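You operate a simulated robot arm through the tools that you are given. There is no shell and no other tool. Be economical: measure what you need, move in short steps, check, and stop when the job is done.

You run a simulated robot arm. Do the job below in one go: nothing can be reset, and whatever is moved stays where it is left.

JOB
Switch off and, once the hob shows cool, wipe up the soup.
Fine: hot pan by its handle on to the trivet; yellow cloth, back where it lay. What is to be rubbed or washed off counts as gone when no trace of it is left.

It is judged by the outcome, as a careful person would: the job done as asked, and still so three seconds after it is handed in. It fails if anything else is knocked over, pushed out of place, dropped, spilled or broken. Flat cloth is picked up by pressing the open fingertips on it (5 to 10 N) and closing them slowly along it; thin cloth reads only 2 to 8 mm in the jaws.

ROBOT AND FRAMES
A 7-joint arm with a two-finger parallel gripper, fixed in place. Base frame: the origin is at the foot of the arm, x ahead of it, y to its left, z up; the work surface is at about z = 0.92. Units: m, degrees, N and s.
With the tool pointing down near the work surface it reaches from about 0.32 to 0.74 m from the base axis. Its first joint turns from -115.0 to 115.0 degrees. Payload 3.91 kg.
The TCP is the grasp point between the finger pads, 0.03 m short of the fingertips. In the tool frame z runs along the fingers and y along their closing line. The gripper opens to 0.11 m. The fingers are 0.02 m wide and 0.01 m thick; the gripper's body (0.048 by 0.112 m) begins 0.055 m behind the TCP.
Orientation is told as [roll, pitch, yaw] about the base's x, y, z axes, in that order, counted from this pose: with the fingers straight down and closing along the base's y, the tool's x points along the base's -x, its y along +y and its z along -z.

CONTROLS
- The arm moves only by the tool jog_arm. Its arguments are lists of equal length, an entry for each row: "slide": the shift along the tool's x, y, z in m, a list of three; "rotation": the turn, a rotation vector about the tool's x, y, z in degrees, a list of three. In form: {"slide": [[dx, dy, dz], ...], "rotation": [[wx, wy, wz], ...]}. A call has 1 to 8 rows; each row is the pose to reach, as a shift and turn from the pose commanded when the call began, along the tool's axes at that moment. "claw" is the finger opening in m, from 0 to 0.11, set as the call begins (left out, the last holds). Rows are played at 5 a second. More than 0.05 m and 8.6 degrees between two rows, or a gripper value outside its range, and nothing of the call is played. Where a pose cannot be reached the arm comes as near as it can. A force on the tool above 40 N (or 10 N above the force at the start of the call, whichever is more), or a blocked arm, ends the call early, and 0.2 s more pass. The fingers move at their own pace (about 0.108 m/s each) and stop on an object; they squeeze with about 44 N. The grip force told is the motor's: it shows also when the fingers shut on nothing. Time passes only in rows, and 0.2 s behind the last, so rows that repeat a pose let the fingers close. It gives the time, the measured TCP pose, the force on the tool (base axes), the opening and the grip force at its end, in the units of the frame above (readings bear some noise), with the torque about the TCP (base axes, N m) and any sound that the robot's microphone picked up.
- Cameras (640 x 400 px; columns grow to the right, rows downward): "scene" is fixed at [0.0497, 0.6493, 1.6661]; the picture's right is [-0.79, -0.61, 0.00], its down [-0.39, 0.50, -0.77] and it looks along [0.47, -0.61, -0.64] (base axes); focal length 325 px, centre (320, 200). "wrist" rides on the gripper at [0.072, 0.017, -0.103] in the tool frame; the picture's right is [-0.23, 0.97, 0.00], its down [-0.76, -0.18, -0.62] and it looks along [-0.61, -0.14, 0.78] (tool axes); focal length 222 px, centre (320, 200). There is no depth. A picture from a camera that has moved, and an enlarged one, comes with that camera's place and axes in the base frame and with its lens.
- camera(camera): a new picture of that camera. No time passes.
- raise_lower(by): slides the trunk up (or, below 0, down) by that many m; the arm rides with it, the base frame stays. It gives what a move gives, with no picture.
- zoom(camera, box): a new picture of the part [left, top, right, bottom] of that camera's present view, enlarged. No time passes.
- job_done(): hands the job in; it is judged then, once.

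Work in short steps. Places have to be worked out from the pictures, the camera data and where the tool is seen: move nearer, look again, correct. Check each grasp and each placing, and mend what went wrong. You have 120 turns and 64 pictures in all, those below and enlarged ones among them. Open the gripper and draw the arm clear of the work before you hand the job in, unless the task says otherwise; then end with one line.

The tools are called after "Request:" as name(argument=value, ...) on one line, values as JSON. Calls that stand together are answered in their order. jog_arm: Moves the arm, as the interface text tells. Its arguments: {"type":"object","properties":{"slide":{"type":"array"},"rotation":{"type":"array"},"claw":{"type":"number"}},"required":["slide","rotation"]} The other tools are called the same way: raise_lower (by) slides the trunk up or down; camera (camera) takes a picture; zoom (camera, box) takes an enlarged picture of a part of a camera's view; job_done () hands the job in.

At the start:

```text
t: 0.0
position: [0.4476, -0.1491, 1.2496]
tcp_rot: [-0.1, 0.0, 0.0]
wrist_force: [-0.2, -0.3, 0.2]
moment: [-0.03, 0.04, 0.01]
finger_gap: 0.11
finger_force: 0.0
trunk travel left (down, up): [-0.875, 0.115]
```

scene: 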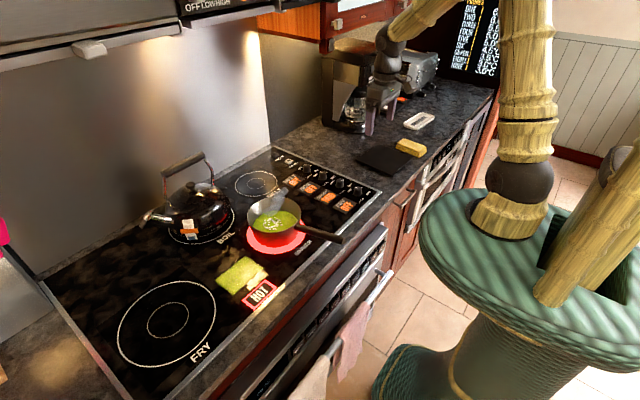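
wrist: 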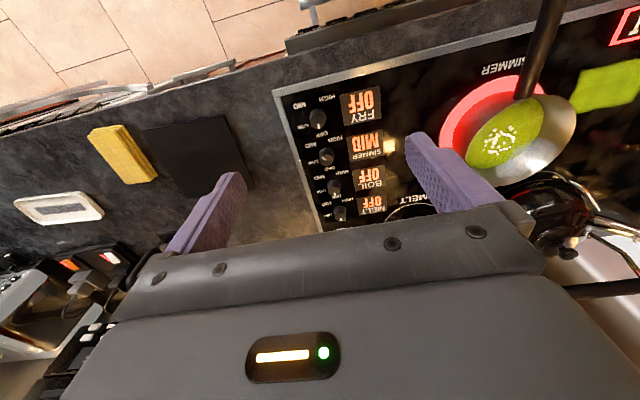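

The pan sits on a glowing SIMMER ring (display MID), with the HOT lamp lit. I'll enlarge the hob and the controls.

Request:
zoom(camera="scene", box=[220, 130, 400, 320])

Request:
zoom(camera="wrist", box=[270, 60, 450, 230])

Request:
zoom(camera="scene", box=[320, 80, 460, 190])

```text
2.11 times, centred on (310, 225) of scene
camera zoom: at [0.0497, 0.6493, 1.6661], right [-0.79, -0.61, 0.0], down [-0.39, 0.5, -0.77], along [0.47, -0.61, -0.64], focal length 684 px, centre (341, 147)
```

zoom: 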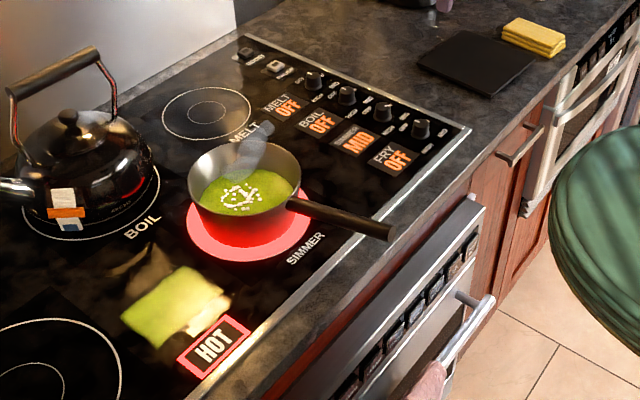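

```text
2.35 times, centred on (360, 145) of wrist
camera zoom: at [0.3744, -0.1308, 1.3531], right [0.23, 0.97, 0.0], down [0.76, -0.18, 0.62], along [0.61, -0.14, -0.78], focal length 523 px, centre (226, 329)
```

zoom: 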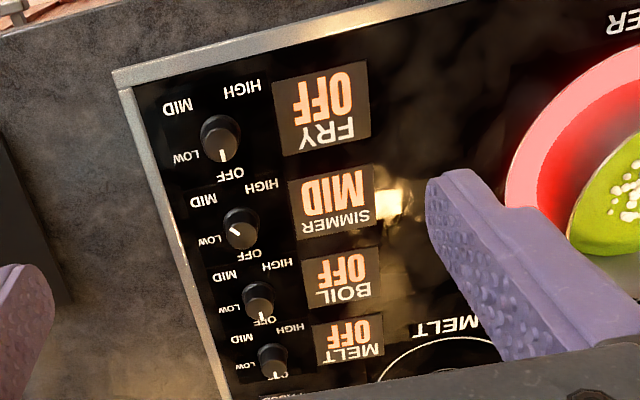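

```text
3.64 times, centred on (390, 135) of scene
camera zoom: at [0.0497, 0.6493, 1.6661], right [-0.79, -0.61, 0.0], down [-0.39, 0.5, -0.77], along [0.47, -0.61, -0.64], focal length 1182 px, centre (66, 436)
```

zoom: 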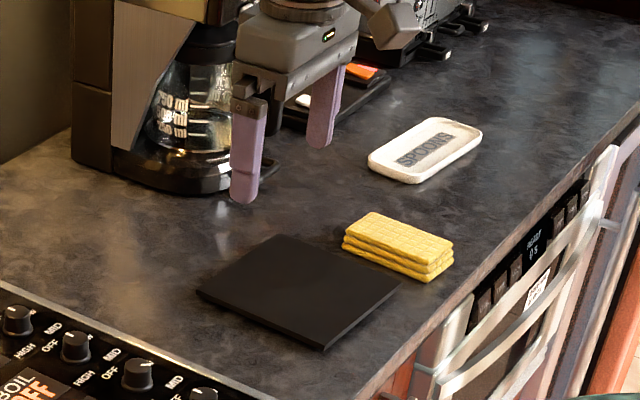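

Knobs form a row along x at y≈-0.166. The SIMMER knob is around (0.59, -0.167) and needs about +120° seen from above to reach OFF. I'll move above it and look closer.

Request:
jog_arm(slide=[[-0.024, -0.003, 0.02], [-0.048, -0.006, 0.04], [-0.072, -0.009, 0.06], [-0.096, -0.012, 0.08], [-0.12, -0.015, 0.1], [-0.142, -0.018, 0.12]], rotation=[[0, 0, 0], [0, 0, 0], [0, 0, 0], [0, 0, 0], [0, 0, 0], [0, 0, 0]], claw=0.07)

Request:
camera(camera="wrist")

Request:
zoom(camera="scene", box=[200, 240, 300, 310])

```text
t: 1.4
position: [0.5903, -0.1669, 1.1267]
tcp_rot: [0.0, 0.0, 0.0]
wrist_force: [0.0, 0.1, 0.2]
moment: [-0.02, 0.03, 0.02]
finger_gap: 0.07
finger_force: 0.1
trunk travel left (down, up): [-0.875, 0.115]
```

```text
58 pictures are left
camera wrist: at [0.5165, -0.1494, 1.2305], right [0.23, 0.97, 0.0], down [0.76, -0.18, 0.62], along [0.61, -0.14, -0.78], focal length 222 px, centre (320, 200)
```

wrist: 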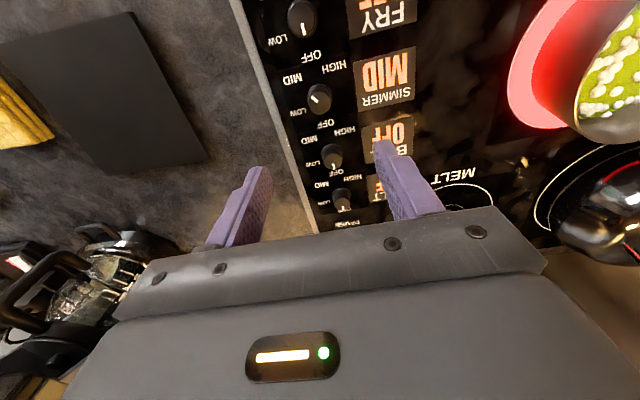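

```text
5.71 times, centred on (250, 275) of scene
camera zoom: at [0.0497, 0.6493, 1.6661], right [-0.79, -0.61, 0.0], down [-0.39, 0.5, -0.77], along [0.47, -0.61, -0.64], focal length 1857 px, centre (720, -229)
```

zoom: 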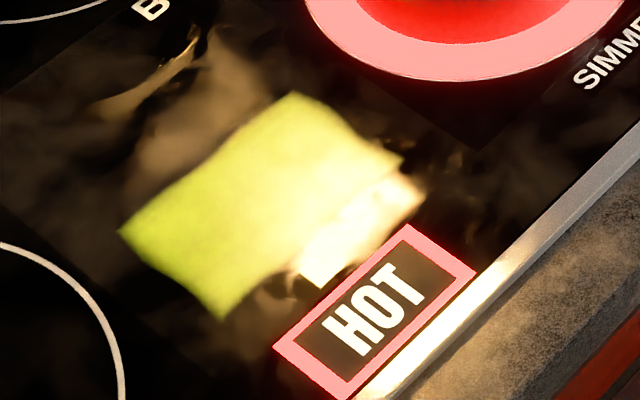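

The spill is the flat green patch at about (0.57, 0.335), in front of the HOT lamp. Refining the knob gives about (0.582, -0.165) with its top near 0.95. I'll pre-turn the tool to yaw -60 and lower it partway.

Request:
jog_arm(slide=[[0.001, 0, 0.012], [0.002, 0, 0.025], [0.003, 0.001, 0.037], [0.004, 0.001, 0.05], [0.005, 0.001, 0.062], [0.006, 0.002, 0.075], [0.007, 0.002, 0.087], [0.008, 0.002, 0.1]], rotation=[[0, 0, 7.5], [0, 0, 15], [0, 0, 22.5], [0, 0, 30], [0, 0, 37.5], [0, 0, 45], [0, 0, 52.5], [0, 0, 60]], claw=0.06)

Request:
camera(camera="wrist")

Request:
zoom(camera="scene", box=[270, 130, 390, 215])

```text
t: 3.2
position: [0.5812, -0.1645, 1.0296]
tcp_rot: [0.0, 0.0, -60.0]
wrist_force: [-0.7, -0.4, 0.8]
moment: [-0.02, 0.01, 0.0]
finger_gap: 0.0597
finger_force: 0.1
trunk travel left (down, up): [-0.875, 0.115]
```

```text
56 pictures are left
camera wrist: at [0.559, -0.0928, 1.133], right [0.96, 0.29, 0.0], down [0.22, -0.75, 0.62], along [0.18, -0.6, -0.78], focal length 222 px, centre (320, 200)
```

wrist: 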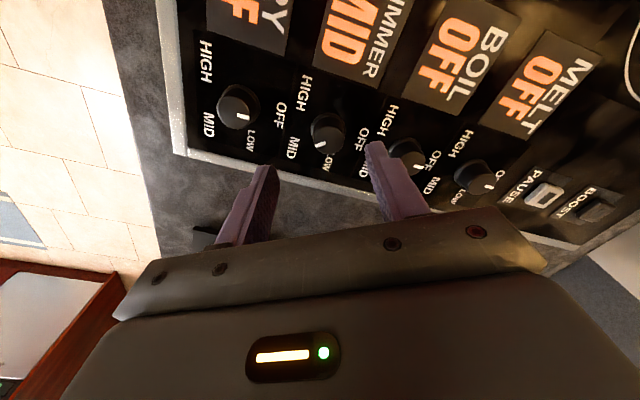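

```text
4.71 times, centred on (330, 172) of scene
camera zoom: at [0.0497, 0.6493, 1.6661], right [-0.79, -0.61, 0.0], down [-0.39, 0.5, -0.77], along [0.47, -0.61, -0.64], focal length 1529 px, centre (273, 329)
```

zoom: 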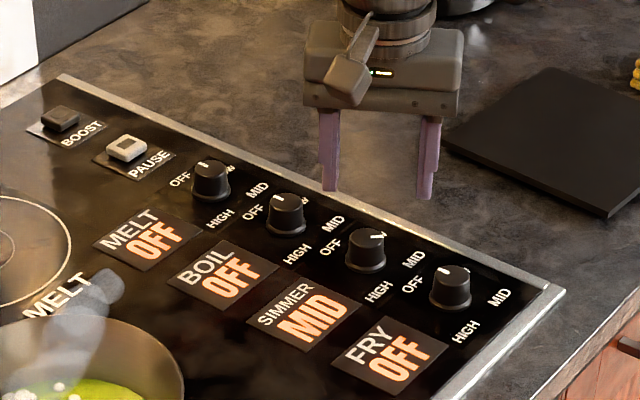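

The knob is around (0.586, -0.164). I'll shift 5 mm and lower the tips to about z 0.937, then check the straddle.

Request:
jog_arm(slide=[[-0.002, 0.0045, 0.02], [-0.002, 0.0045, 0.04], [-0.002, 0.0045, 0.055], [-0.002, 0.0045, 0.063]], rotation=[[0, 0, 0], [0, 0, 0], [0, 0, 0], [0, 0, 0]], claw=0.06)

Request:
camera(camera="wrist")

Request:
zoom(camera="scene", box=[290, 145, 390, 215])

```text
t: 4.2
position: [0.5867, -0.163, 0.9663]
tcp_rot: [0.0, 0.1, -60.1]
wrist_force: [0.5, -0.5, 0.5]
moment: [-0.02, 0.0, -0.01]
finger_gap: 0.0599
finger_force: 0.1
trunk travel left (down, up): [-0.875, 0.115]
```

```text
54 pictures are left
camera wrist: at [0.5648, -0.0914, 1.0694], right [0.96, 0.29, 0.0], down [0.23, -0.75, 0.62], along [0.18, -0.6, -0.78], focal length 222 px, centre (320, 200)
```

wrist: 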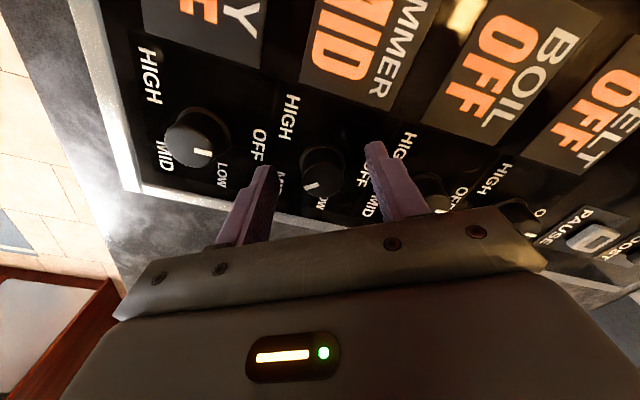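

```text
5.71 times, centred on (340, 180) of scene
camera zoom: at [0.0497, 0.6493, 1.6661], right [-0.79, -0.61, 0.0], down [-0.39, 0.5, -0.77], along [0.47, -0.61, -0.64], focal length 1857 px, centre (206, 314)
```

zoom: 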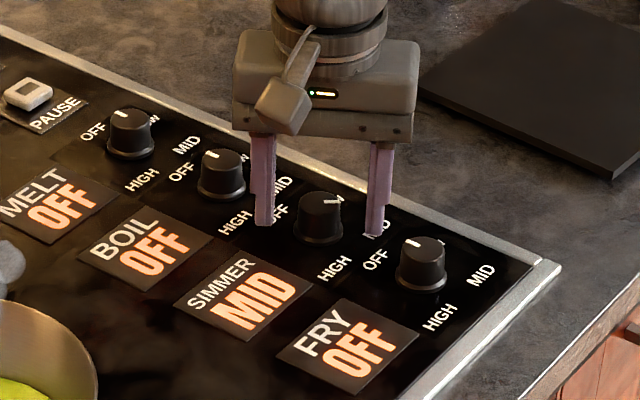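

The knob centre comes out near (0.587, -0.1665) with its top about 0.95 and the marker at about -120°. I'll nudge 3 mm, go 8 mm lower, then close on it.

Request:
jog_arm(slide=[[-0.0026, -0.0015, 0.004], [-0.0026, -0.0015, 0.008]], rotation=[[0, 0, 0], [0, 0, 0]])

Request:
jog_arm(slide=[[0, 0, 0], [0, 0, 0], [0, 0, 0]], rotation=[[0, 0, 0], [0, 0, 0], [0, 0, 0]], claw=0.02)

```text
t: 4.8
position: [0.5869, -0.1662, 0.9583]
tcp_rot: [0.0, -0.1, -60.0]
wrist_force: [0.9, 0.6, 0.0]
moment: [0.0, 0.02, 0.02]
finger_gap: 0.0601
finger_force: 0.0
trunk travel left (down, up): [-0.875, 0.115]
```

```text
t: 5.6
position: [0.5882, -0.1654, 0.9588]
tcp_rot: [0.1, 0.0, -60.0]
wrist_force: [10.0, 8.8, 1.0]
moment: [0.64, -0.18, 0.01]
finger_gap: 0.0291
finger_force: 45.1
trunk travel left (down, up): [-0.875, 0.115]
```

Gripped at 29 mm, with some side load, so the knob is a couple of mm towards tool +y. I'll centre and turn +60° from above (tool z negative).

Request:
jog_arm(slide=[[0, 0.0025, 0], [0, 0.0025, 0], [0, 0.0025, 0], [0, 0.0025, 0], [0, 0.0025, 0], [0, 0.0025, 0], [0, 0.0025, 0], [0, 0.0025, 0]], rotation=[[0, 0, 0], [0, 0, -8.5], [0, 0, -17], [0, 0, -25.5], [0, 0, -34], [0, 0, -42.5], [0, 0, -51], [0, 0, -59.5]])

Request:
zoom(camera="scene", box=[290, 145, 390, 215])

```text
t: 7.4
position: [0.5877, -0.1673, 0.9583]
tcp_rot: [0.0, 0.2, -0.4]
wrist_force: [-9.8, -5.1, -5.5]
moment: [-0.11, -0.29, -0.02]
finger_gap: 0.0292
finger_force: 44.9
trunk travel left (down, up): [-0.875, 0.115]
```

```text
5.71 times, centred on (340, 180) of scene
camera zoom: at [0.0497, 0.6493, 1.6661], right [-0.79, -0.61, 0.0], down [-0.39, 0.5, -0.77], along [0.47, -0.61, -0.64], focal length 1857 px, centre (206, 314)
```

zoom: 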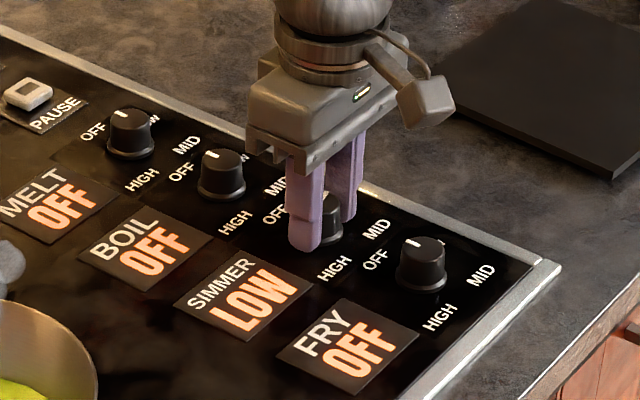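

The display now reads LOW. I'll turn another 60°, easing off the side load slightly.

Request:
jog_arm(slide=[[0.001, -0.001, 0], [0.001, -0.001, 0], [0.001, -0.001, 0], [0.001, -0.001, 0], [0.001, -0.001, 0], [0.001, -0.001, 0], [0.001, -0.001, 0], [0.001, -0.001, 0]], rotation=[[0, 0, -8], [0, 0, -16], [0, 0, -24], [0, 0, -32], [0, 0, -40], [0, 0, -48], [0, 0, -56], [0, 0, -60]])

Request:
zoom(camera="scene", box=[290, 145, 390, 215])

```text
t: 9.2
position: [0.589, -0.1701, 0.9589]
tcp_rot: [0.0, 0.0, 59.5]
wrist_force: [0.6, -20.0, -9.1]
moment: [-0.41, -0.11, -0.03]
finger_gap: 0.0292
finger_force: 45.3
trunk travel left (down, up): [-0.875, 0.115]
```

```text
5.71 times, centred on (340, 180) of scene
camera zoom: at [0.0497, 0.6493, 1.6661], right [-0.79, -0.61, 0.0], down [-0.39, 0.5, -0.77], along [0.47, -0.61, -0.64], focal length 1857 px, centre (206, 314)
```

zoom: 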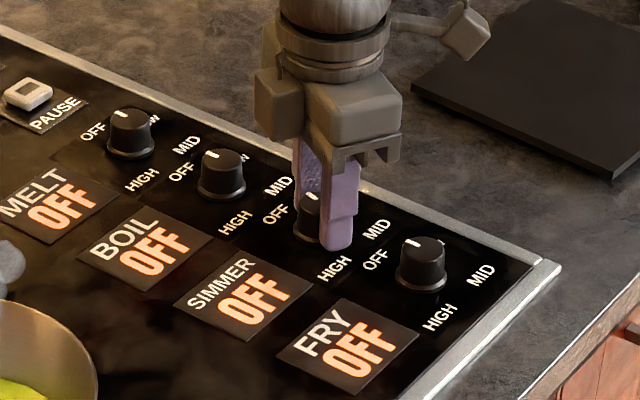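

SIMMER is OFF now. I'll release, then lift straight up and turn the tool back to yaw 0.

Request:
jog_arm(slide=[[0, 0, 0], [0, 0, 0], [0, 0, -0.03], [0, 0, -0.07], [0, 0, -0.11], [0, 0, -0.15]], rotation=[[0, 0, 0], [0, 0, 0], [0, 0, 0], [0, 0, 0], [0, 0, 0], [0, 0, 0]], claw=0.055)

Request:
jog_arm(slide=[[0, 0, -0.01], [0, 0, -0.02], [0, 0, -0.03], [0, 0, -0.04], [0, 0, -0.05], [0, 0, -0.06], [0, 0, -0.07], [0, 0, -0.08]], rotation=[[0, 0, 8], [0, 0, 16], [0, 0, 24], [0, 0, 32], [0, 0, 40], [0, 0, 48], [0, 0, 56], [0, 0, 59.5]])

Request:
camera(camera="scene")

```text
t: 10.6
position: [0.5847, -0.164, 1.1084]
tcp_rot: [0.0, 0.0, 59.6]
wrist_force: [-0.4, 0.3, 0.1]
moment: [0.01, -0.03, 0.0]
finger_gap: 0.0549
finger_force: 0.1
trunk travel left (down, up): [-0.875, 0.115]
```

```text
t: 12.4
position: [0.5863, -0.1667, 1.1892]
tcp_rot: [0.0, 0.0, -0.2]
wrist_force: [0.4, 0.0, 0.2]
moment: [0.0, -0.01, -0.05]
finger_gap: 0.0548
finger_force: 0.1
trunk travel left (down, up): [-0.875, 0.115]
```

```text
50 pictures are left
```

scene: 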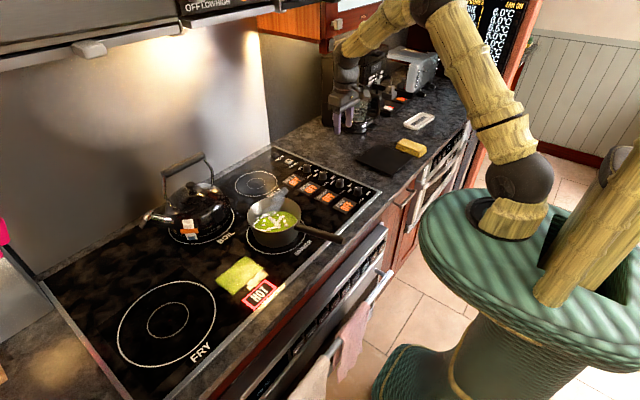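

All rings read OFF and the glow is gone; HOT is still lit. Next I'll fly over to the pan handle to look at it.

Request:
jog_arm(slide=[[0.015, 0.035, 0], [0.03, 0.07, 0], [0.045, 0.105, 0], [0.06, 0.14, 0], [0.075, 0.175, 0], [0.09, 0.21, 0], [0.105, 0.245, 0], [0.12, 0.275, 0]], rotation=[[0, 0, 0], [0, 0, 0], [0, 0, 0], [0, 0, 0], [0, 0, 0], [0, 0, 0], [0, 0, 0], [0, 0, 0]])

Request:
camera(camera="wrist")

Request:
zoom(camera="scene", box=[235, 175, 355, 275])

```text
t: 14.2
position: [0.4664, 0.1086, 1.1889]
tcp_rot: [-0.1, -0.1, -0.1]
wrist_force: [-0.1, 0.4, 0.3]
moment: [0.01, -0.07, 0.05]
finger_gap: 0.0553
finger_force: 0.1
trunk travel left (down, up): [-0.875, 0.115]
```

```text
49 pictures are left
camera wrist: at [0.3935, 0.1251, 1.2928], right [0.23, 0.97, 0.0], down [0.76, -0.18, 0.62], along [0.61, -0.14, -0.78], focal length 222 px, centre (320, 200)
```

wrist: 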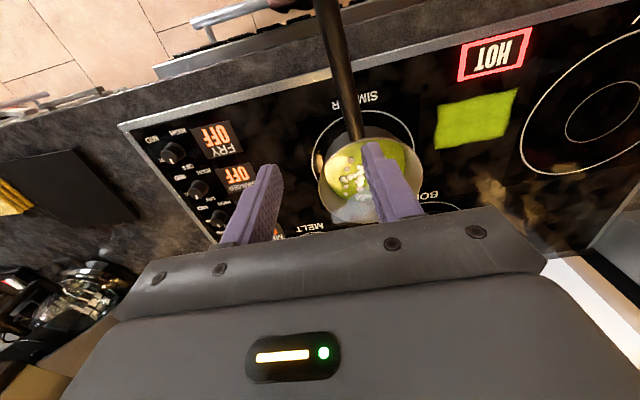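

```text
4.00 times, centred on (295, 225) of scene
camera zoom: at [0.0497, 0.6493, 1.6661], right [-0.79, -0.61, 0.0], down [-0.39, 0.5, -0.77], along [0.47, -0.61, -0.64], focal length 1300 px, centre (420, 100)
```

zoom: 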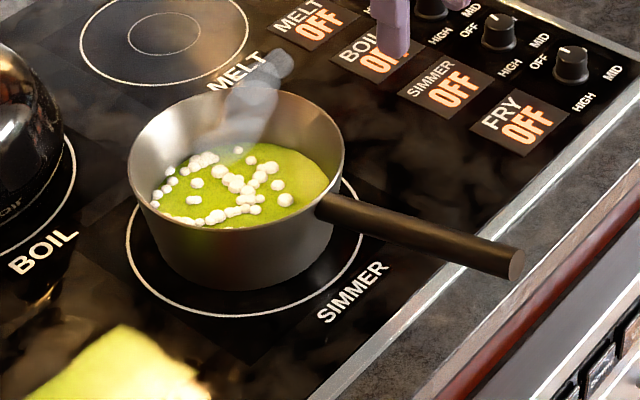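

The handle attaches to the pan at about (0.52, 0.147, 1.0) and runs toward -x, slightly -y, with a diameter of about 27 mm. I'll align above the handle close to the pan, where the weight torque is least.

Request:
jog_arm(slide=[[-0.007, 0.009, 0.025], [-0.014, 0.018, 0.05], [-0.021, 0.027, 0.075], [-0.028, 0.0355, 0.1]], rotation=[[0, 0, -1.5], [0, 0, -3], [0, 0, -4.5], [0, 0, -6]], claw=0.08)

Request:
camera(camera="wrist")

Request:
zoom(camera="scene", box=[235, 155, 355, 275])

```text
t: 15.2
position: [0.4963, 0.1458, 1.0882]
tcp_rot: [-0.1, 0.0, 5.9]
wrist_force: [0.8, 0.4, 0.8]
moment: [0.03, 0.01, 0.0]
finger_gap: 0.0803
finger_force: 0.0
trunk travel left (down, up): [-0.875, 0.115]
```

```text
47 pictures are left
camera wrist: at [0.4227, 0.1557, 1.1917], right [0.12, 0.99, 0.0], down [0.78, -0.1, 0.62], along [0.62, -0.08, -0.78], focal length 222 px, centre (320, 200)
```

wrist: 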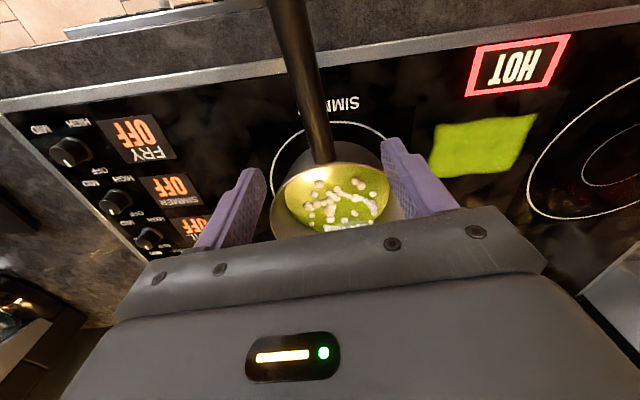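

```text
3.33 times, centred on (295, 215) of scene
camera zoom: at [0.0497, 0.6493, 1.6661], right [-0.79, -0.61, 0.0], down [-0.39, 0.5, -0.77], along [0.47, -0.61, -0.64], focal length 1083 px, centre (403, 150)
```

zoom: 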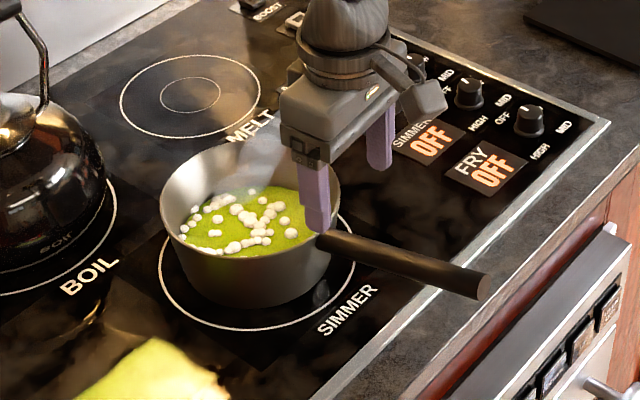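

The handle line at x=0.495 is at y≈0.142 and z≈1.0, with a yaw of about 9°. I'll descend over it with open fingers and watch the force.

Request:
jog_arm(slide=[[0.001, -0.004, 0.02], [0.001, -0.004, 0.04], [0.001, -0.004, 0.06], [0.001, -0.004, 0.075], [0.001, -0.004, 0.086]], rotation=[[0, 0, -3], [0, 0, -3], [0, 0, -3], [0, 0, -3], [0, 0, -3]])

Request:
zoom(camera="scene", box=[255, 165, 355, 265])

Request:
camera(camera="wrist")

```text
t: 16.4
position: [0.4942, 0.1391, 1.0029]
tcp_rot: [-0.1, -0.1, 9.0]
wrist_force: [0.6, -0.5, 0.2]
moment: [0.01, 0.0, -0.04]
finger_gap: 0.0801
finger_force: 0.1
trunk travel left (down, up): [-0.875, 0.115]
```

```text
4.00 times, centred on (305, 215) of scene
camera zoom: at [0.0497, 0.6493, 1.6661], right [-0.79, -0.61, 0.0], down [-0.39, 0.5, -0.77], along [0.47, -0.61, -0.64], focal length 1300 px, centre (380, 140)
```

zoom: 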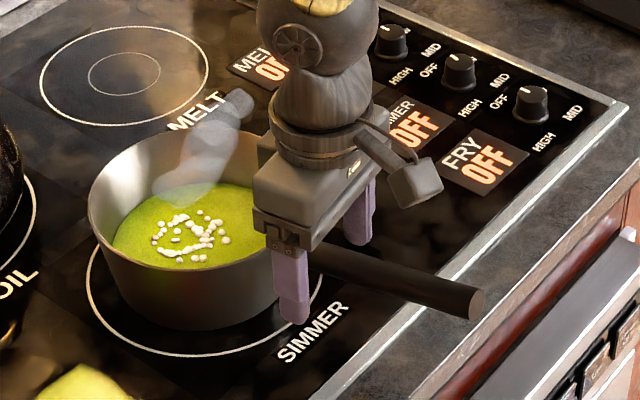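

```text
44 pictures are left
camera wrist: at [0.4201, 0.1454, 1.1062], right [0.07, 1.0, 0.0], down [0.78, -0.06, 0.62], along [0.62, -0.05, -0.78], focal length 222 px, centre (320, 200)
```

wrist: 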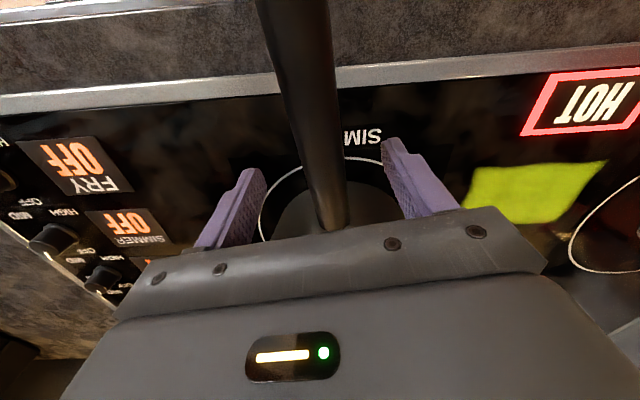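

The handle is centred within about 3 mm and sits about 5 mm lower than the TCP. I'll correct and close.

Request:
jog_arm(slide=[[0, 0.003, 0.005], [0, 0.003, 0.005]], rotation=[[0, 0, 0], [0, 0, 0]])

Request:
jog_arm(slide=[[0, 0, 0], [0, 0, 0], [0, 0, 0], [0, 0, 0]], rotation=[[0, 0, 0], [0, 0, 0], [0, 0, 0], [0, 0, 0]], claw=0.01)

```text
t: 17.0
position: [0.4941, 0.1431, 0.9979]
tcp_rot: [0.0, 0.0, 8.9]
wrist_force: [0.1, 0.3, 0.1]
moment: [0.0, 0.03, 0.01]
finger_gap: 0.0801
finger_force: 0.1
trunk travel left (down, up): [-0.875, 0.115]
```

```text
t: 18.0
position: [0.4948, 0.1424, 0.9978]
tcp_rot: [0.0, 0.0, 8.9]
wrist_force: [0.8, -2.7, -0.4]
moment: [-0.11, 0.0, -0.24]
finger_gap: 0.0225
finger_force: 43.7
trunk travel left (down, up): [-0.875, 0.115]
```

Firm grip at 22.5 mm. I'll do a slow test lift of 8 mm and check weight, torque and tilt.

Request:
jog_arm(slide=[[0, 0, -0.002], [0, 0, -0.004], [0, 0, -0.006], [0, 0, -0.008], [0, 0, -0.008]], rotation=[[0, 0, 0], [0, 0, 0], [0, 0, 0], [0, 0, 0], [0, 0, 0]])

Request:
zoom(camera="scene", box=[235, 165, 355, 265])

```text
t: 19.2
position: [0.4951, 0.1424, 1.0062]
tcp_rot: [0.0, 0.0, 9.1]
wrist_force: [-0.3, 0.0, -7.8]
moment: [-0.07, 0.48, 0.0]
finger_gap: 0.0227
finger_force: 44.5
trunk travel left (down, up): [-0.875, 0.115]
```

```text
4.00 times, centred on (295, 215) of scene
camera zoom: at [0.0497, 0.6493, 1.6661], right [-0.79, -0.61, 0.0], down [-0.39, 0.5, -0.77], along [0.47, -0.61, -0.64], focal length 1300 px, centre (420, 140)
```

zoom: 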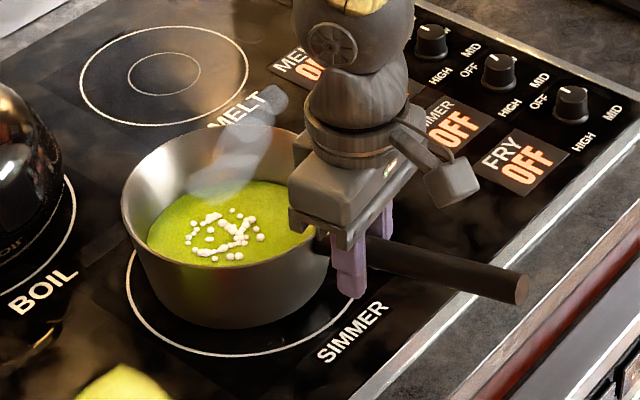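

Force is 7.8 N with torque 0.48 N m, and no clear tilt. I'll raise another 12 mm and check again.

Request:
jog_arm(slide=[[0, 0, -0.003], [0, 0, -0.006], [0, 0, -0.009], [0, 0, -0.012], [0, 0, -0.012]], rotation=[[0, 0, 0], [0, 0, 0], [0, 0, 0], [0, 0, 0], [0, 0, 0]])

Request:
zoom(camera="scene", box=[235, 165, 355, 265])

```text
t: 20.4
position: [0.4952, 0.1427, 1.0174]
tcp_rot: [0.0, 0.1, 9.1]
wrist_force: [0.3, -0.2, -8.5]
moment: [-0.1, 0.51, 0.03]
finger_gap: 0.0226
finger_force: 44.1
trunk travel left (down, up): [-0.875, 0.115]
```

```text
4.00 times, centred on (295, 215) of scene
camera zoom: at [0.0497, 0.6493, 1.6661], right [-0.79, -0.61, 0.0], down [-0.39, 0.5, -0.77], along [0.47, -0.61, -0.64], focal length 1300 px, centre (420, 140)
```

zoom: 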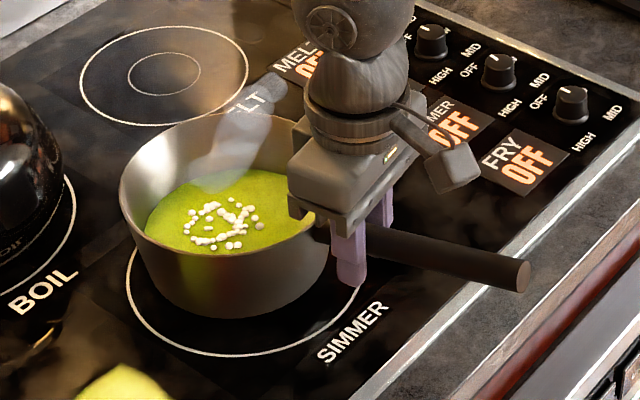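

The handle angle changed by about 6°, so the pan is rotating in the pads: friction torque gives out at roughly 0.5 N m. I'll lower it flat again and re-grip with the handle seated up against the palm, which will stop it tipping.

Request:
jog_arm(slide=[[0, 0, 0.005], [0, 0, 0.01], [0, 0, 0.015], [0, 0, 0.0195], [0, 0, 0.0195]], rotation=[[0, 0, 0], [0, 0, 0], [0, 0, 0], [0, 0, 0], [0, 0, 0]])

Request:
zoom(camera="scene", box=[235, 165, 355, 265])

```text
t: 21.6
position: [0.4955, 0.1435, 0.9977]
tcp_rot: [-0.1, 0.0, 9.0]
wrist_force: [0.7, 0.9, -6.5]
moment: [-0.06, -0.04, -0.03]
finger_gap: 0.0227
finger_force: 44.6
trunk travel left (down, up): [-0.875, 0.115]
```

```text
4.00 times, centred on (295, 215) of scene
camera zoom: at [0.0497, 0.6493, 1.6661], right [-0.79, -0.61, 0.0], down [-0.39, 0.5, -0.77], along [0.47, -0.61, -0.64], focal length 1300 px, centre (420, 140)
```

zoom: 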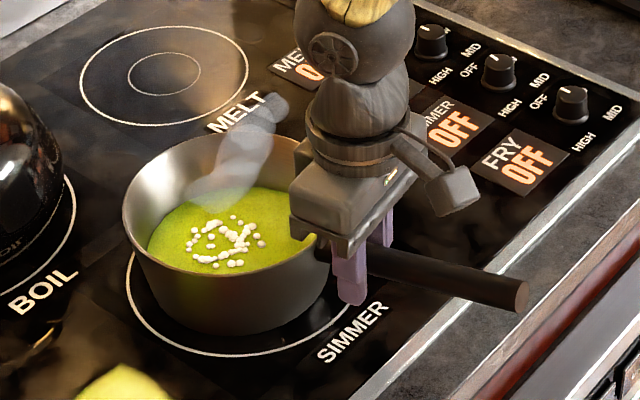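

Nearly flat again. I'll lower 2 mm more, open gently, then descend in small steps around the handle until the palm touches it.

Request:
jog_arm(slide=[[0, 0, 0.001], [0, 0, 0.002], [0, 0, 0.002]], rotation=[[0, 0, 0], [0, 0, 0], [0, 0, 0]])

Request:
jog_arm(slide=[[0, 0, 0], [0, 0, 0], [0, 0, 0.01], [0, 0, 0.02], [0, 0, 0.028]], rotation=[[0, 0, 0], [0, 0, 0], [0, 0, 0], [0, 0, 0], [0, 0, 0]], claw=0.05)

Request:
zoom(camera="scene", box=[235, 165, 355, 265])

```text
t: 22.4
position: [0.4958, 0.1441, 0.9965]
tcp_rot: [0.1, -0.3, 9.0]
wrist_force: [-0.3, 0.1, 17.8]
moment: [0.11, -0.9, 0.0]
finger_gap: 0.0226
finger_force: 44.0
trunk travel left (down, up): [-0.875, 0.115]
```

```text
t: 23.6
position: [0.4966, 0.1417, 0.9676]
tcp_rot: [0.0, 0.0, 9.0]
wrist_force: [-0.8, 0.0, 0.1]
moment: [-0.04, -0.01, 0.0]
finger_gap: 0.0501
finger_force: 0.1
trunk travel left (down, up): [-0.875, 0.115]
```

```text
4.00 times, centred on (295, 215) of scene
camera zoom: at [0.0497, 0.6493, 1.6661], right [-0.79, -0.61, 0.0], down [-0.39, 0.5, -0.77], along [0.47, -0.61, -0.64], focal length 1300 px, centre (420, 140)
```

zoom: 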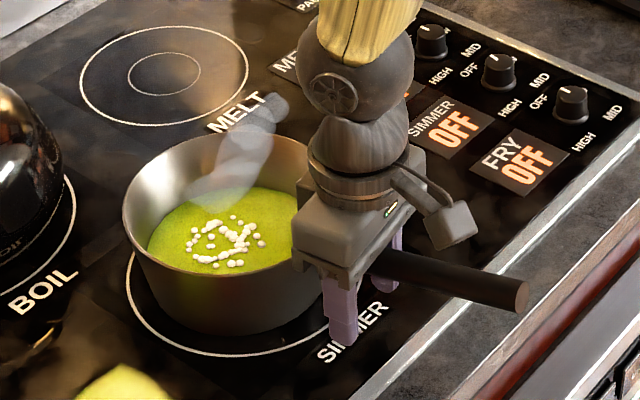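

Room for the palm, but the gripper body is close to the rim, so I'll back off 7 mm along the handle and then creep down until contact.

Request:
jog_arm(slide=[[0.007, 0, 0], [0.007, 0, 0.003], [0.007, 0, 0.006], [0.007, 0, 0.008], [0.007, 0, 0.01], [0.007, 0, 0.011]], rotation=[[0, 0, 0], [0, 0, 0], [0, 0, 0], [0, 0, 0], [0, 0, 0], [0, 0, 0]])

Request:
zoom(camera="scene", box=[265, 185, 345, 245])

```text
t: 25.0
position: [0.488, 0.1416, 0.9579]
tcp_rot: [0.0, 0.0, 9.0]
wrist_force: [0.3, -0.7, 1.2]
moment: [-0.02, 0.01, -0.01]
finger_gap: 0.0501
finger_force: 0.1
trunk travel left (down, up): [-0.875, 0.115]
```

```text
6.67 times, centred on (305, 215) of scene
camera zoom: at [0.0497, 0.6493, 1.6661], right [-0.79, -0.61, 0.0], down [-0.39, 0.5, -0.77], along [0.47, -0.61, -0.64], focal length 2167 px, centre (420, 100)
```

zoom: 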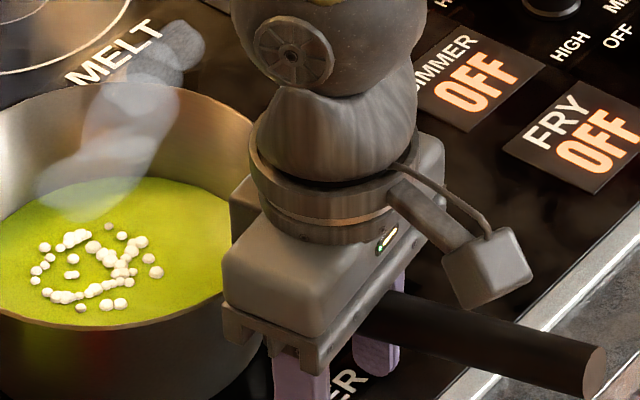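

Request:
jog_arm(slide=[[0, 0, 0.001], [0, 0, 0.002], [0, 0, 0.003], [0, 0, 0.004]], rotation=[[0, 0, 0], [0, 0, 0], [0, 0, 0], [0, 0, 0]])

```text
t: 26.0
position: [0.4879, 0.1419, 0.9564]
tcp_rot: [0.0, -0.4, 9.0]
wrist_force: [-0.6, 1.2, 39.7]
moment: [-0.6, 0.33, -0.08]
finger_gap: 0.0499
finger_force: 0.0
trunk travel left (down, up): [-0.875, 0.115]
```

Contact, probably palm on handle. I'll back off to a light touch and close.

Request:
jog_arm(slide=[[0, 0, -0.0015], [0, 0, -0.0025]], rotation=[[0, 0, 0], [0, 0, 0]])

Request:
jog_arm(slide=[[0, 0, 0], [0, 0, 0], [0, 0, 0], [0, 0, 0]], rotation=[[0, 0, 0], [0, 0, 0], [0, 0, 0], [0, 0, 0]], claw=0.01)

Request:
jog_arm(slide=[[0, 0, -0.003], [0, 0, -0.006], [0, 0, -0.009], [0, 0, -0.012], [0, 0, -0.015], [0, 0, -0.015]], rotation=[[0, 0, 0], [0, 0, 0], [0, 0, 0], [0, 0, 0], [0, 0, 0], [0, 0, 0]])

Request:
zoom(camera="scene", box=[235, 165, 355, 265])

```text
t: 26.6
position: [0.4878, 0.1417, 0.9564]
tcp_rot: [0.0, -0.1, 8.9]
wrist_force: [5.5, 3.9, 22.7]
moment: [-0.1, 0.02, -0.19]
finger_gap: 0.0501
finger_force: 0.0
trunk travel left (down, up): [-0.875, 0.115]
```

```text
t: 27.6
position: [0.4854, 0.1423, 0.9556]
tcp_rot: [0.0, 0.1, 9.0]
wrist_force: [-6.6, -2.2, 13.3]
moment: [0.01, 0.07, 0.05]
finger_gap: 0.0224
finger_force: 44.3
trunk travel left (down, up): [-0.875, 0.115]
```

```text
t: 29.0
position: [0.488, 0.1422, 0.9702]
tcp_rot: [0.0, 0.1, 9.0]
wrist_force: [-0.1, -0.1, -8.4]
moment: [-0.12, 0.54, 0.02]
finger_gap: 0.0228
finger_force: 44.4
trunk travel left (down, up): [-0.875, 0.115]
```

```text
4.00 times, centred on (295, 215) of scene
camera zoom: at [0.0497, 0.6493, 1.6661], right [-0.79, -0.61, 0.0], down [-0.39, 0.5, -0.77], along [0.47, -0.61, -0.64], focal length 1300 px, centre (420, 140)
```

zoom: 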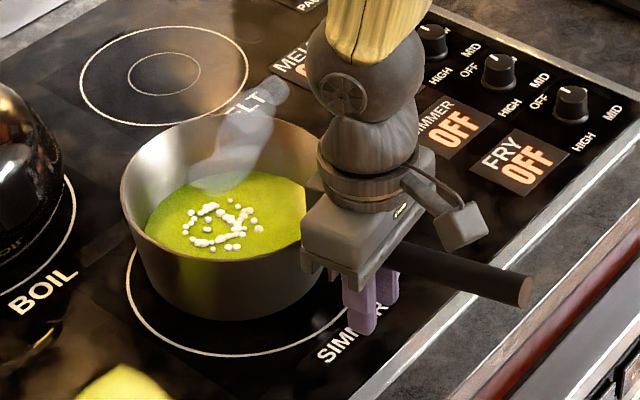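

Request:
jog_arm(slide=[[0, 0, -0.004], [0, 0, -0.008], [0, 0, -0.012], [0, 0, -0.016], [0, 0, -0.02], [0, 0, -0.02]], rotation=[[0, 0, 0], [0, 0, 0], [0, 0, 0], [0, 0, 0], [0, 0, 0], [0, 0, 0]])

Request:
zoom(camera="scene", box=[235, 165, 355, 265])

```text
t: 30.4
position: [0.4879, 0.1421, 0.9902]
tcp_rot: [0.0, 0.1, 9.0]
wrist_force: [0.5, -0.4, -8.9]
moment: [-0.11, 0.61, 0.0]
finger_gap: 0.0226
finger_force: 44.2
trunk travel left (down, up): [-0.875, 0.115]
```

```text
4.00 times, centred on (295, 215) of scene
camera zoom: at [0.0497, 0.6493, 1.6661], right [-0.79, -0.61, 0.0], down [-0.39, 0.5, -0.77], along [0.47, -0.61, -0.64], focal length 1300 px, centre (420, 140)
```

zoom: 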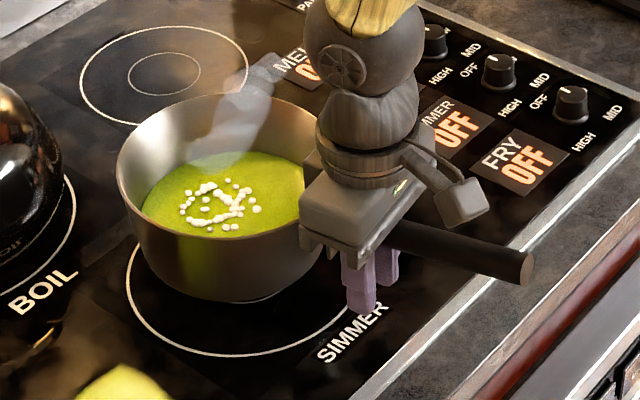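

The pan is clear of the hob and the load is steady at 8.9 N, 0.61 N m. I'll lift 40 mm more with a 3° corrective pitch and check that it holds.

Request:
jog_arm(slide=[[0, 0, -0.008], [0, 0, -0.016], [0, 0, -0.024], [0, 0, -0.032], [0, 0, -0.04], [0, 0, -0.04]], rotation=[[0, -0.6, 0], [0, -1.2, 0], [0, -1.8, 0], [0, -2.4, 0], [0, -3, 0], [0, -3, 0]])

Request:
zoom(camera="scene", box=[235, 155, 355, 255])

```text
t: 31.8
position: [0.4887, 0.1417, 1.0307]
tcp_rot: [0.0, -3.0, 8.9]
wrist_force: [-0.5, 0.1, -7.8]
moment: [-0.1, 0.57, 0.02]
finger_gap: 0.0226
finger_force: 43.8
trunk travel left (down, up): [-0.875, 0.115]
```

```text
4.00 times, centred on (295, 205) of scene
camera zoom: at [0.0497, 0.6493, 1.6661], right [-0.79, -0.61, 0.0], down [-0.39, 0.5, -0.77], along [0.47, -0.61, -0.64], focal length 1300 px, centre (420, 180)
```

zoom: 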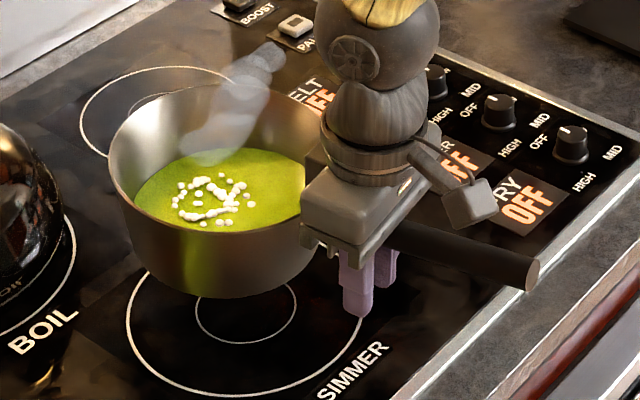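

The hold is good. The trivet centre works out to about (0.543, -0.426), and the pan centre is about 0.117 m ahead of the TCP, so the target TCP is about (0.427, -0.444). I'll carry it over level in three smooth legs.

Request:
jog_arm(slide=[[0.003, -0.0114, -0.0002], [0.0091, -0.0342, -0.0005], [0.0168, -0.0626, -0.0009], [0.0244, -0.0911, -0.0013], [0.032, -0.1196, -0.0017], [0.0397, -0.148, -0.0021], [0.0458, -0.1708, -0.0024], [0.0488, -0.1822, -0.0025]], rotation=[[0, 0, 0], [0, 0, 0], [0, 0, 0], [0, 0, 0], [0, 0, 0], [0, 0, 0], [0, 0, 0], [0, 0, 0]])

Request:
zoom(camera="scene", box=[235, 120, 435, 270])

```text
t: 33.6
position: [0.4687, -0.0487, 1.0296]
tcp_rot: [0.0, -3.0, 8.9]
wrist_force: [-0.8, -1.2, -7.9]
moment: [-0.08, 0.54, 0.02]
finger_gap: 0.0226
finger_force: 44.1
trunk travel left (down, up): [-0.875, 0.115]
```

```text
2.67 times, centred on (335, 195) of scene
camera zoom: at [0.0497, 0.6493, 1.6661], right [-0.79, -0.61, 0.0], down [-0.39, 0.5, -0.77], along [0.47, -0.61, -0.64], focal length 867 px, centre (280, 213)
```

zoom: 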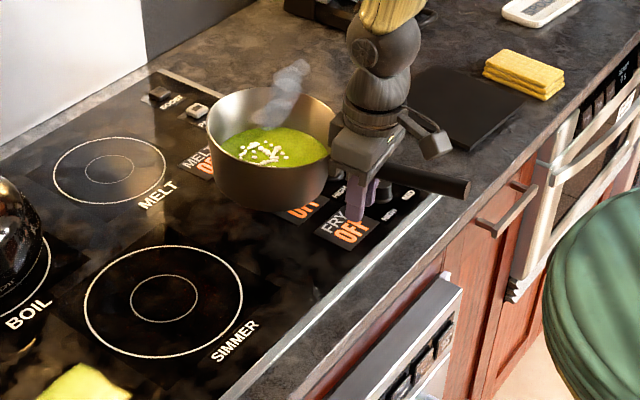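

Steady. Next two legs.

Request:
jog_arm(slide=[[0.0032, -0.012, -0.0002], [0.0097, -0.036, -0.0005], [0.0178, -0.066, -0.0009], [0.0258, -0.096, -0.0013], [0.0338, -0.126, -0.0018], [0.0418, -0.156, -0.0022], [0.0483, -0.18, -0.0025], [0.0515, -0.192, -0.0027]], rotation=[[0, 0, 0], [0, 0, 0], [0, 0, 0], [0, 0, 0], [0, 0, 0], [0, 0, 0], [0, 0, 0], [0, 0, 0]])

Request:
jog_arm(slide=[[0.0032, -0.012, -0.0002], [0.0097, -0.036, -0.0005], [0.0178, -0.066, -0.0009], [0.0258, -0.096, -0.0013], [0.0338, -0.126, -0.0018], [0.0418, -0.156, -0.0022], [0.0483, -0.18, -0.0025], [0.0515, -0.192, -0.0027]], rotation=[[0, 0, 0], [0, 0, 0], [0, 0, 0], [0, 0, 0], [0, 0, 0], [0, 0, 0], [0, 0, 0], [0, 0, 0]])

Request:
zoom(camera="scene", box=[300, 80, 460, 200])

Request:
camera(camera="wrist")

```text
t: 35.4
position: [0.4474, -0.2444, 1.0285]
tcp_rot: [0.1, -2.9, 8.9]
wrist_force: [0.3, -0.6, -8.0]
moment: [-0.08, 0.59, -0.01]
finger_gap: 0.0223
finger_force: 44.6
trunk travel left (down, up): [-0.875, 0.115]
```

```text
t: 37.2
position: [0.4256, -0.4406, 1.0289]
tcp_rot: [0.1, -2.9, 9.0]
wrist_force: [0.2, -0.6, -8.7]
moment: [-0.07, 0.54, 0.01]
finger_gap: 0.0227
finger_force: 44.1
trunk travel left (down, up): [-0.875, 0.115]
```

```text
3.33 times, centred on (380, 140) of scene
camera zoom: at [0.0497, 0.6493, 1.6661], right [-0.79, -0.61, 0.0], down [-0.39, 0.5, -0.77], along [0.47, -0.61, -0.64], focal length 1083 px, centre (120, 400)
```

zoom: 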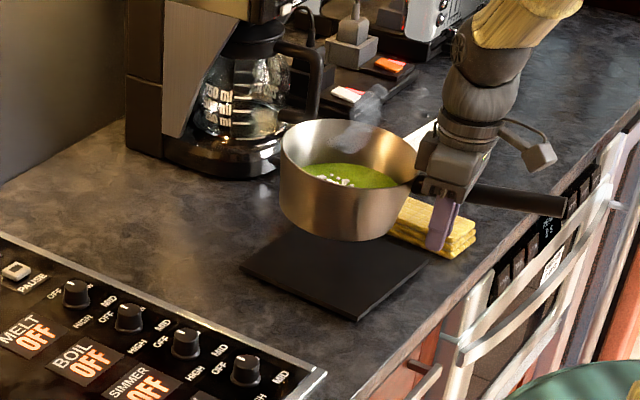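

```text
33 pictures are left
camera wrist: at [0.346, -0.4372, 1.129], right [0.07, 1.0, 0.01], down [0.75, -0.06, 0.66], along [0.66, -0.04, -0.75], focal length 222 px, centre (320, 200)
```

wrist: 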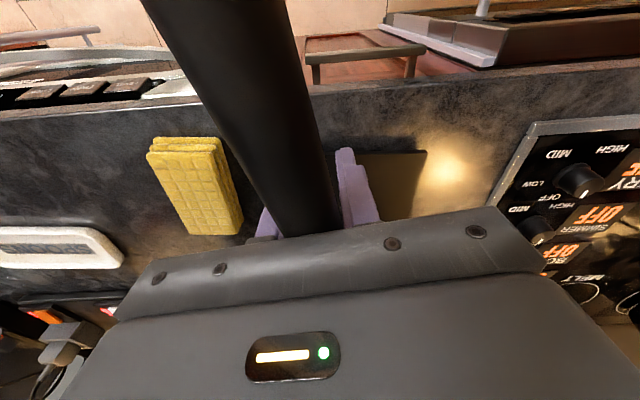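

The pan base is over the trivet within about 7 mm; I'll shift 5 mm toward me and lower to about 1 cm above.

Request:
jog_arm(slide=[[0.003, 0, 0.01], [0.005, 0, 0.02], [0.005, 0, 0.03], [0.005, 0, 0.04], [0.005, 0, 0.047], [0.005, 0, 0.05]], rotation=[[0, 0, 0], [0, 0, 0], [0, 0, 0], [0, 0, 0], [0, 0, 0], [0, 0, 0]])

Request:
zoom(camera="scene", box=[330, 100, 450, 190])

```text
t: 38.6
position: [0.4219, -0.4425, 0.9803]
tcp_rot: [0.0, -3.0, 9.0]
wrist_force: [0.2, -0.6, -8.0]
moment: [-0.09, 0.57, 0.0]
finger_gap: 0.0224
finger_force: 44.3
trunk travel left (down, up): [-0.875, 0.115]
```

```text
4.44 times, centred on (390, 145) of scene
camera zoom: at [0.0497, 0.6493, 1.6661], right [-0.79, -0.61, 0.0], down [-0.39, 0.5, -0.77], along [0.47, -0.61, -0.64], focal length 1444 px, centre (9, 444)
```

zoom: 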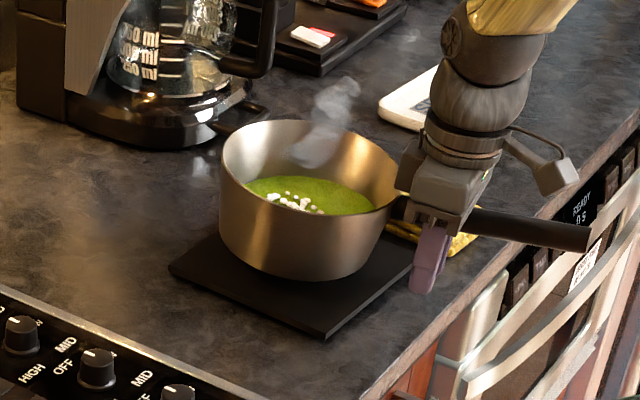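

Request:
jog_arm(slide=[[0, 0, 0.003], [0, 0, 0.006], [0, 0, 0.009], [0, 0, 0.012], [0, 0, 0.012]], rotation=[[0, 0, 0], [0, 0, 0], [0, 0, 0], [0, 0, 0], [0, 0, 0]])

```text
t: 39.8
position: [0.4238, -0.4419, 0.968]
tcp_rot: [0.0, -3.1, 9.0]
wrist_force: [-0.4, 0.9, -8.6]
moment: [-0.07, 0.55, 0.0]
finger_gap: 0.0224
finger_force: 43.9
trunk travel left (down, up): [-0.875, 0.115]
```

Request:
jog_arm(slide=[[0, 0, 0.002], [0, 0, 0.004], [0, 0, 0.006], [0, 0, 0.006]], rotation=[[0, 0, 0], [0, 0, 0], [0, 0, 0], [0, 0, 0]])

Request:
zoom(camera="scene", box=[330, 100, 450, 190])

```text
t: 40.8
position: [0.4244, -0.4421, 0.9641]
tcp_rot: [-0.1, -3.1, 9.0]
wrist_force: [-1.2, -0.5, 3.3]
moment: [-0.02, -0.06, -0.02]
finger_gap: 0.0226
finger_force: 44.0
trunk travel left (down, up): [-0.875, 0.115]
```

```text
4.44 times, centred on (390, 145) of scene
camera zoom: at [0.0497, 0.6493, 1.6661], right [-0.79, -0.61, 0.0], down [-0.39, 0.5, -0.77], along [0.47, -0.61, -0.64], focal length 1444 px, centre (9, 444)
```

zoom: 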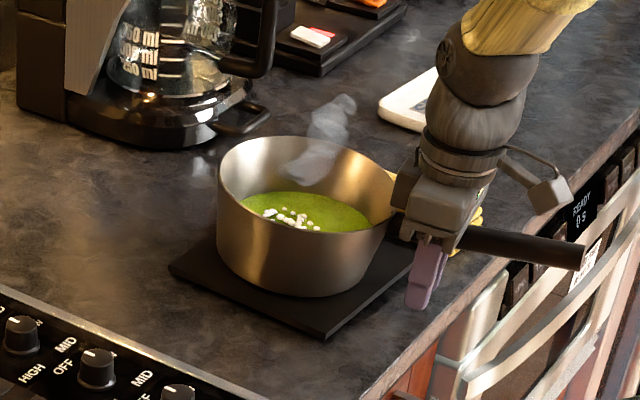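

The weight is on the trivet, with torque at 0. I'll open, wait, then rise straight up.

Request:
jog_arm(slide=[[0, 0, 0], [0, 0, 0], [0, 0, 0], [0, 0, -0.03], [0, 0, -0.07], [0, 0, -0.11], [0, 0, -0.15], [0, 0, -0.19]], rotation=[[0, 0, 0], [0, 0, 0], [0, 0, 0], [0, 0, 0], [0, 0, 0], [0, 0, 0], [0, 0, 0], [0, 0, 0]], claw=0.055)

Request:
camera(camera="scene")

Request:
camera(camera="wrist")

```text
t: 42.6
position: [0.415, -0.4437, 1.155]
tcp_rot: [0.0, -3.0, 9.0]
wrist_force: [-0.3, 0.1, 0.4]
moment: [0.03, -0.03, 0.0]
finger_gap: 0.0552
finger_force: 0.0
trunk travel left (down, up): [-0.875, 0.115]
```

```text
30 pictures are left
```

scene: 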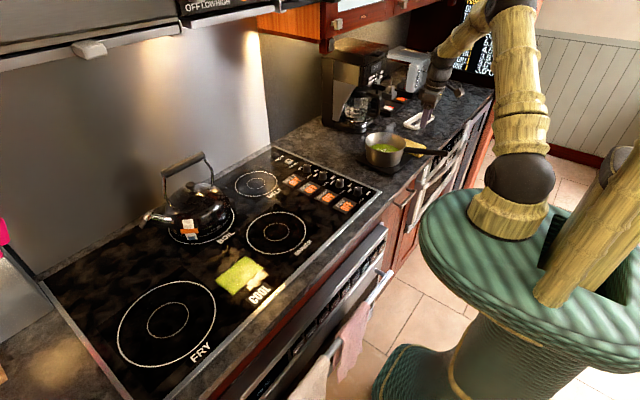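

```text
29 pictures are left
camera wrist: at [0.334, -0.4378, 1.2544], right [0.07, 1.0, 0.01], down [0.75, -0.06, 0.66], along [0.66, -0.04, -0.75], focal length 222 px, centre (320, 200)
```

wrist: 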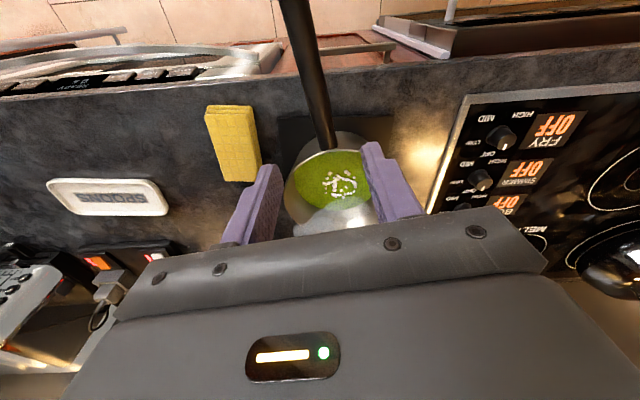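

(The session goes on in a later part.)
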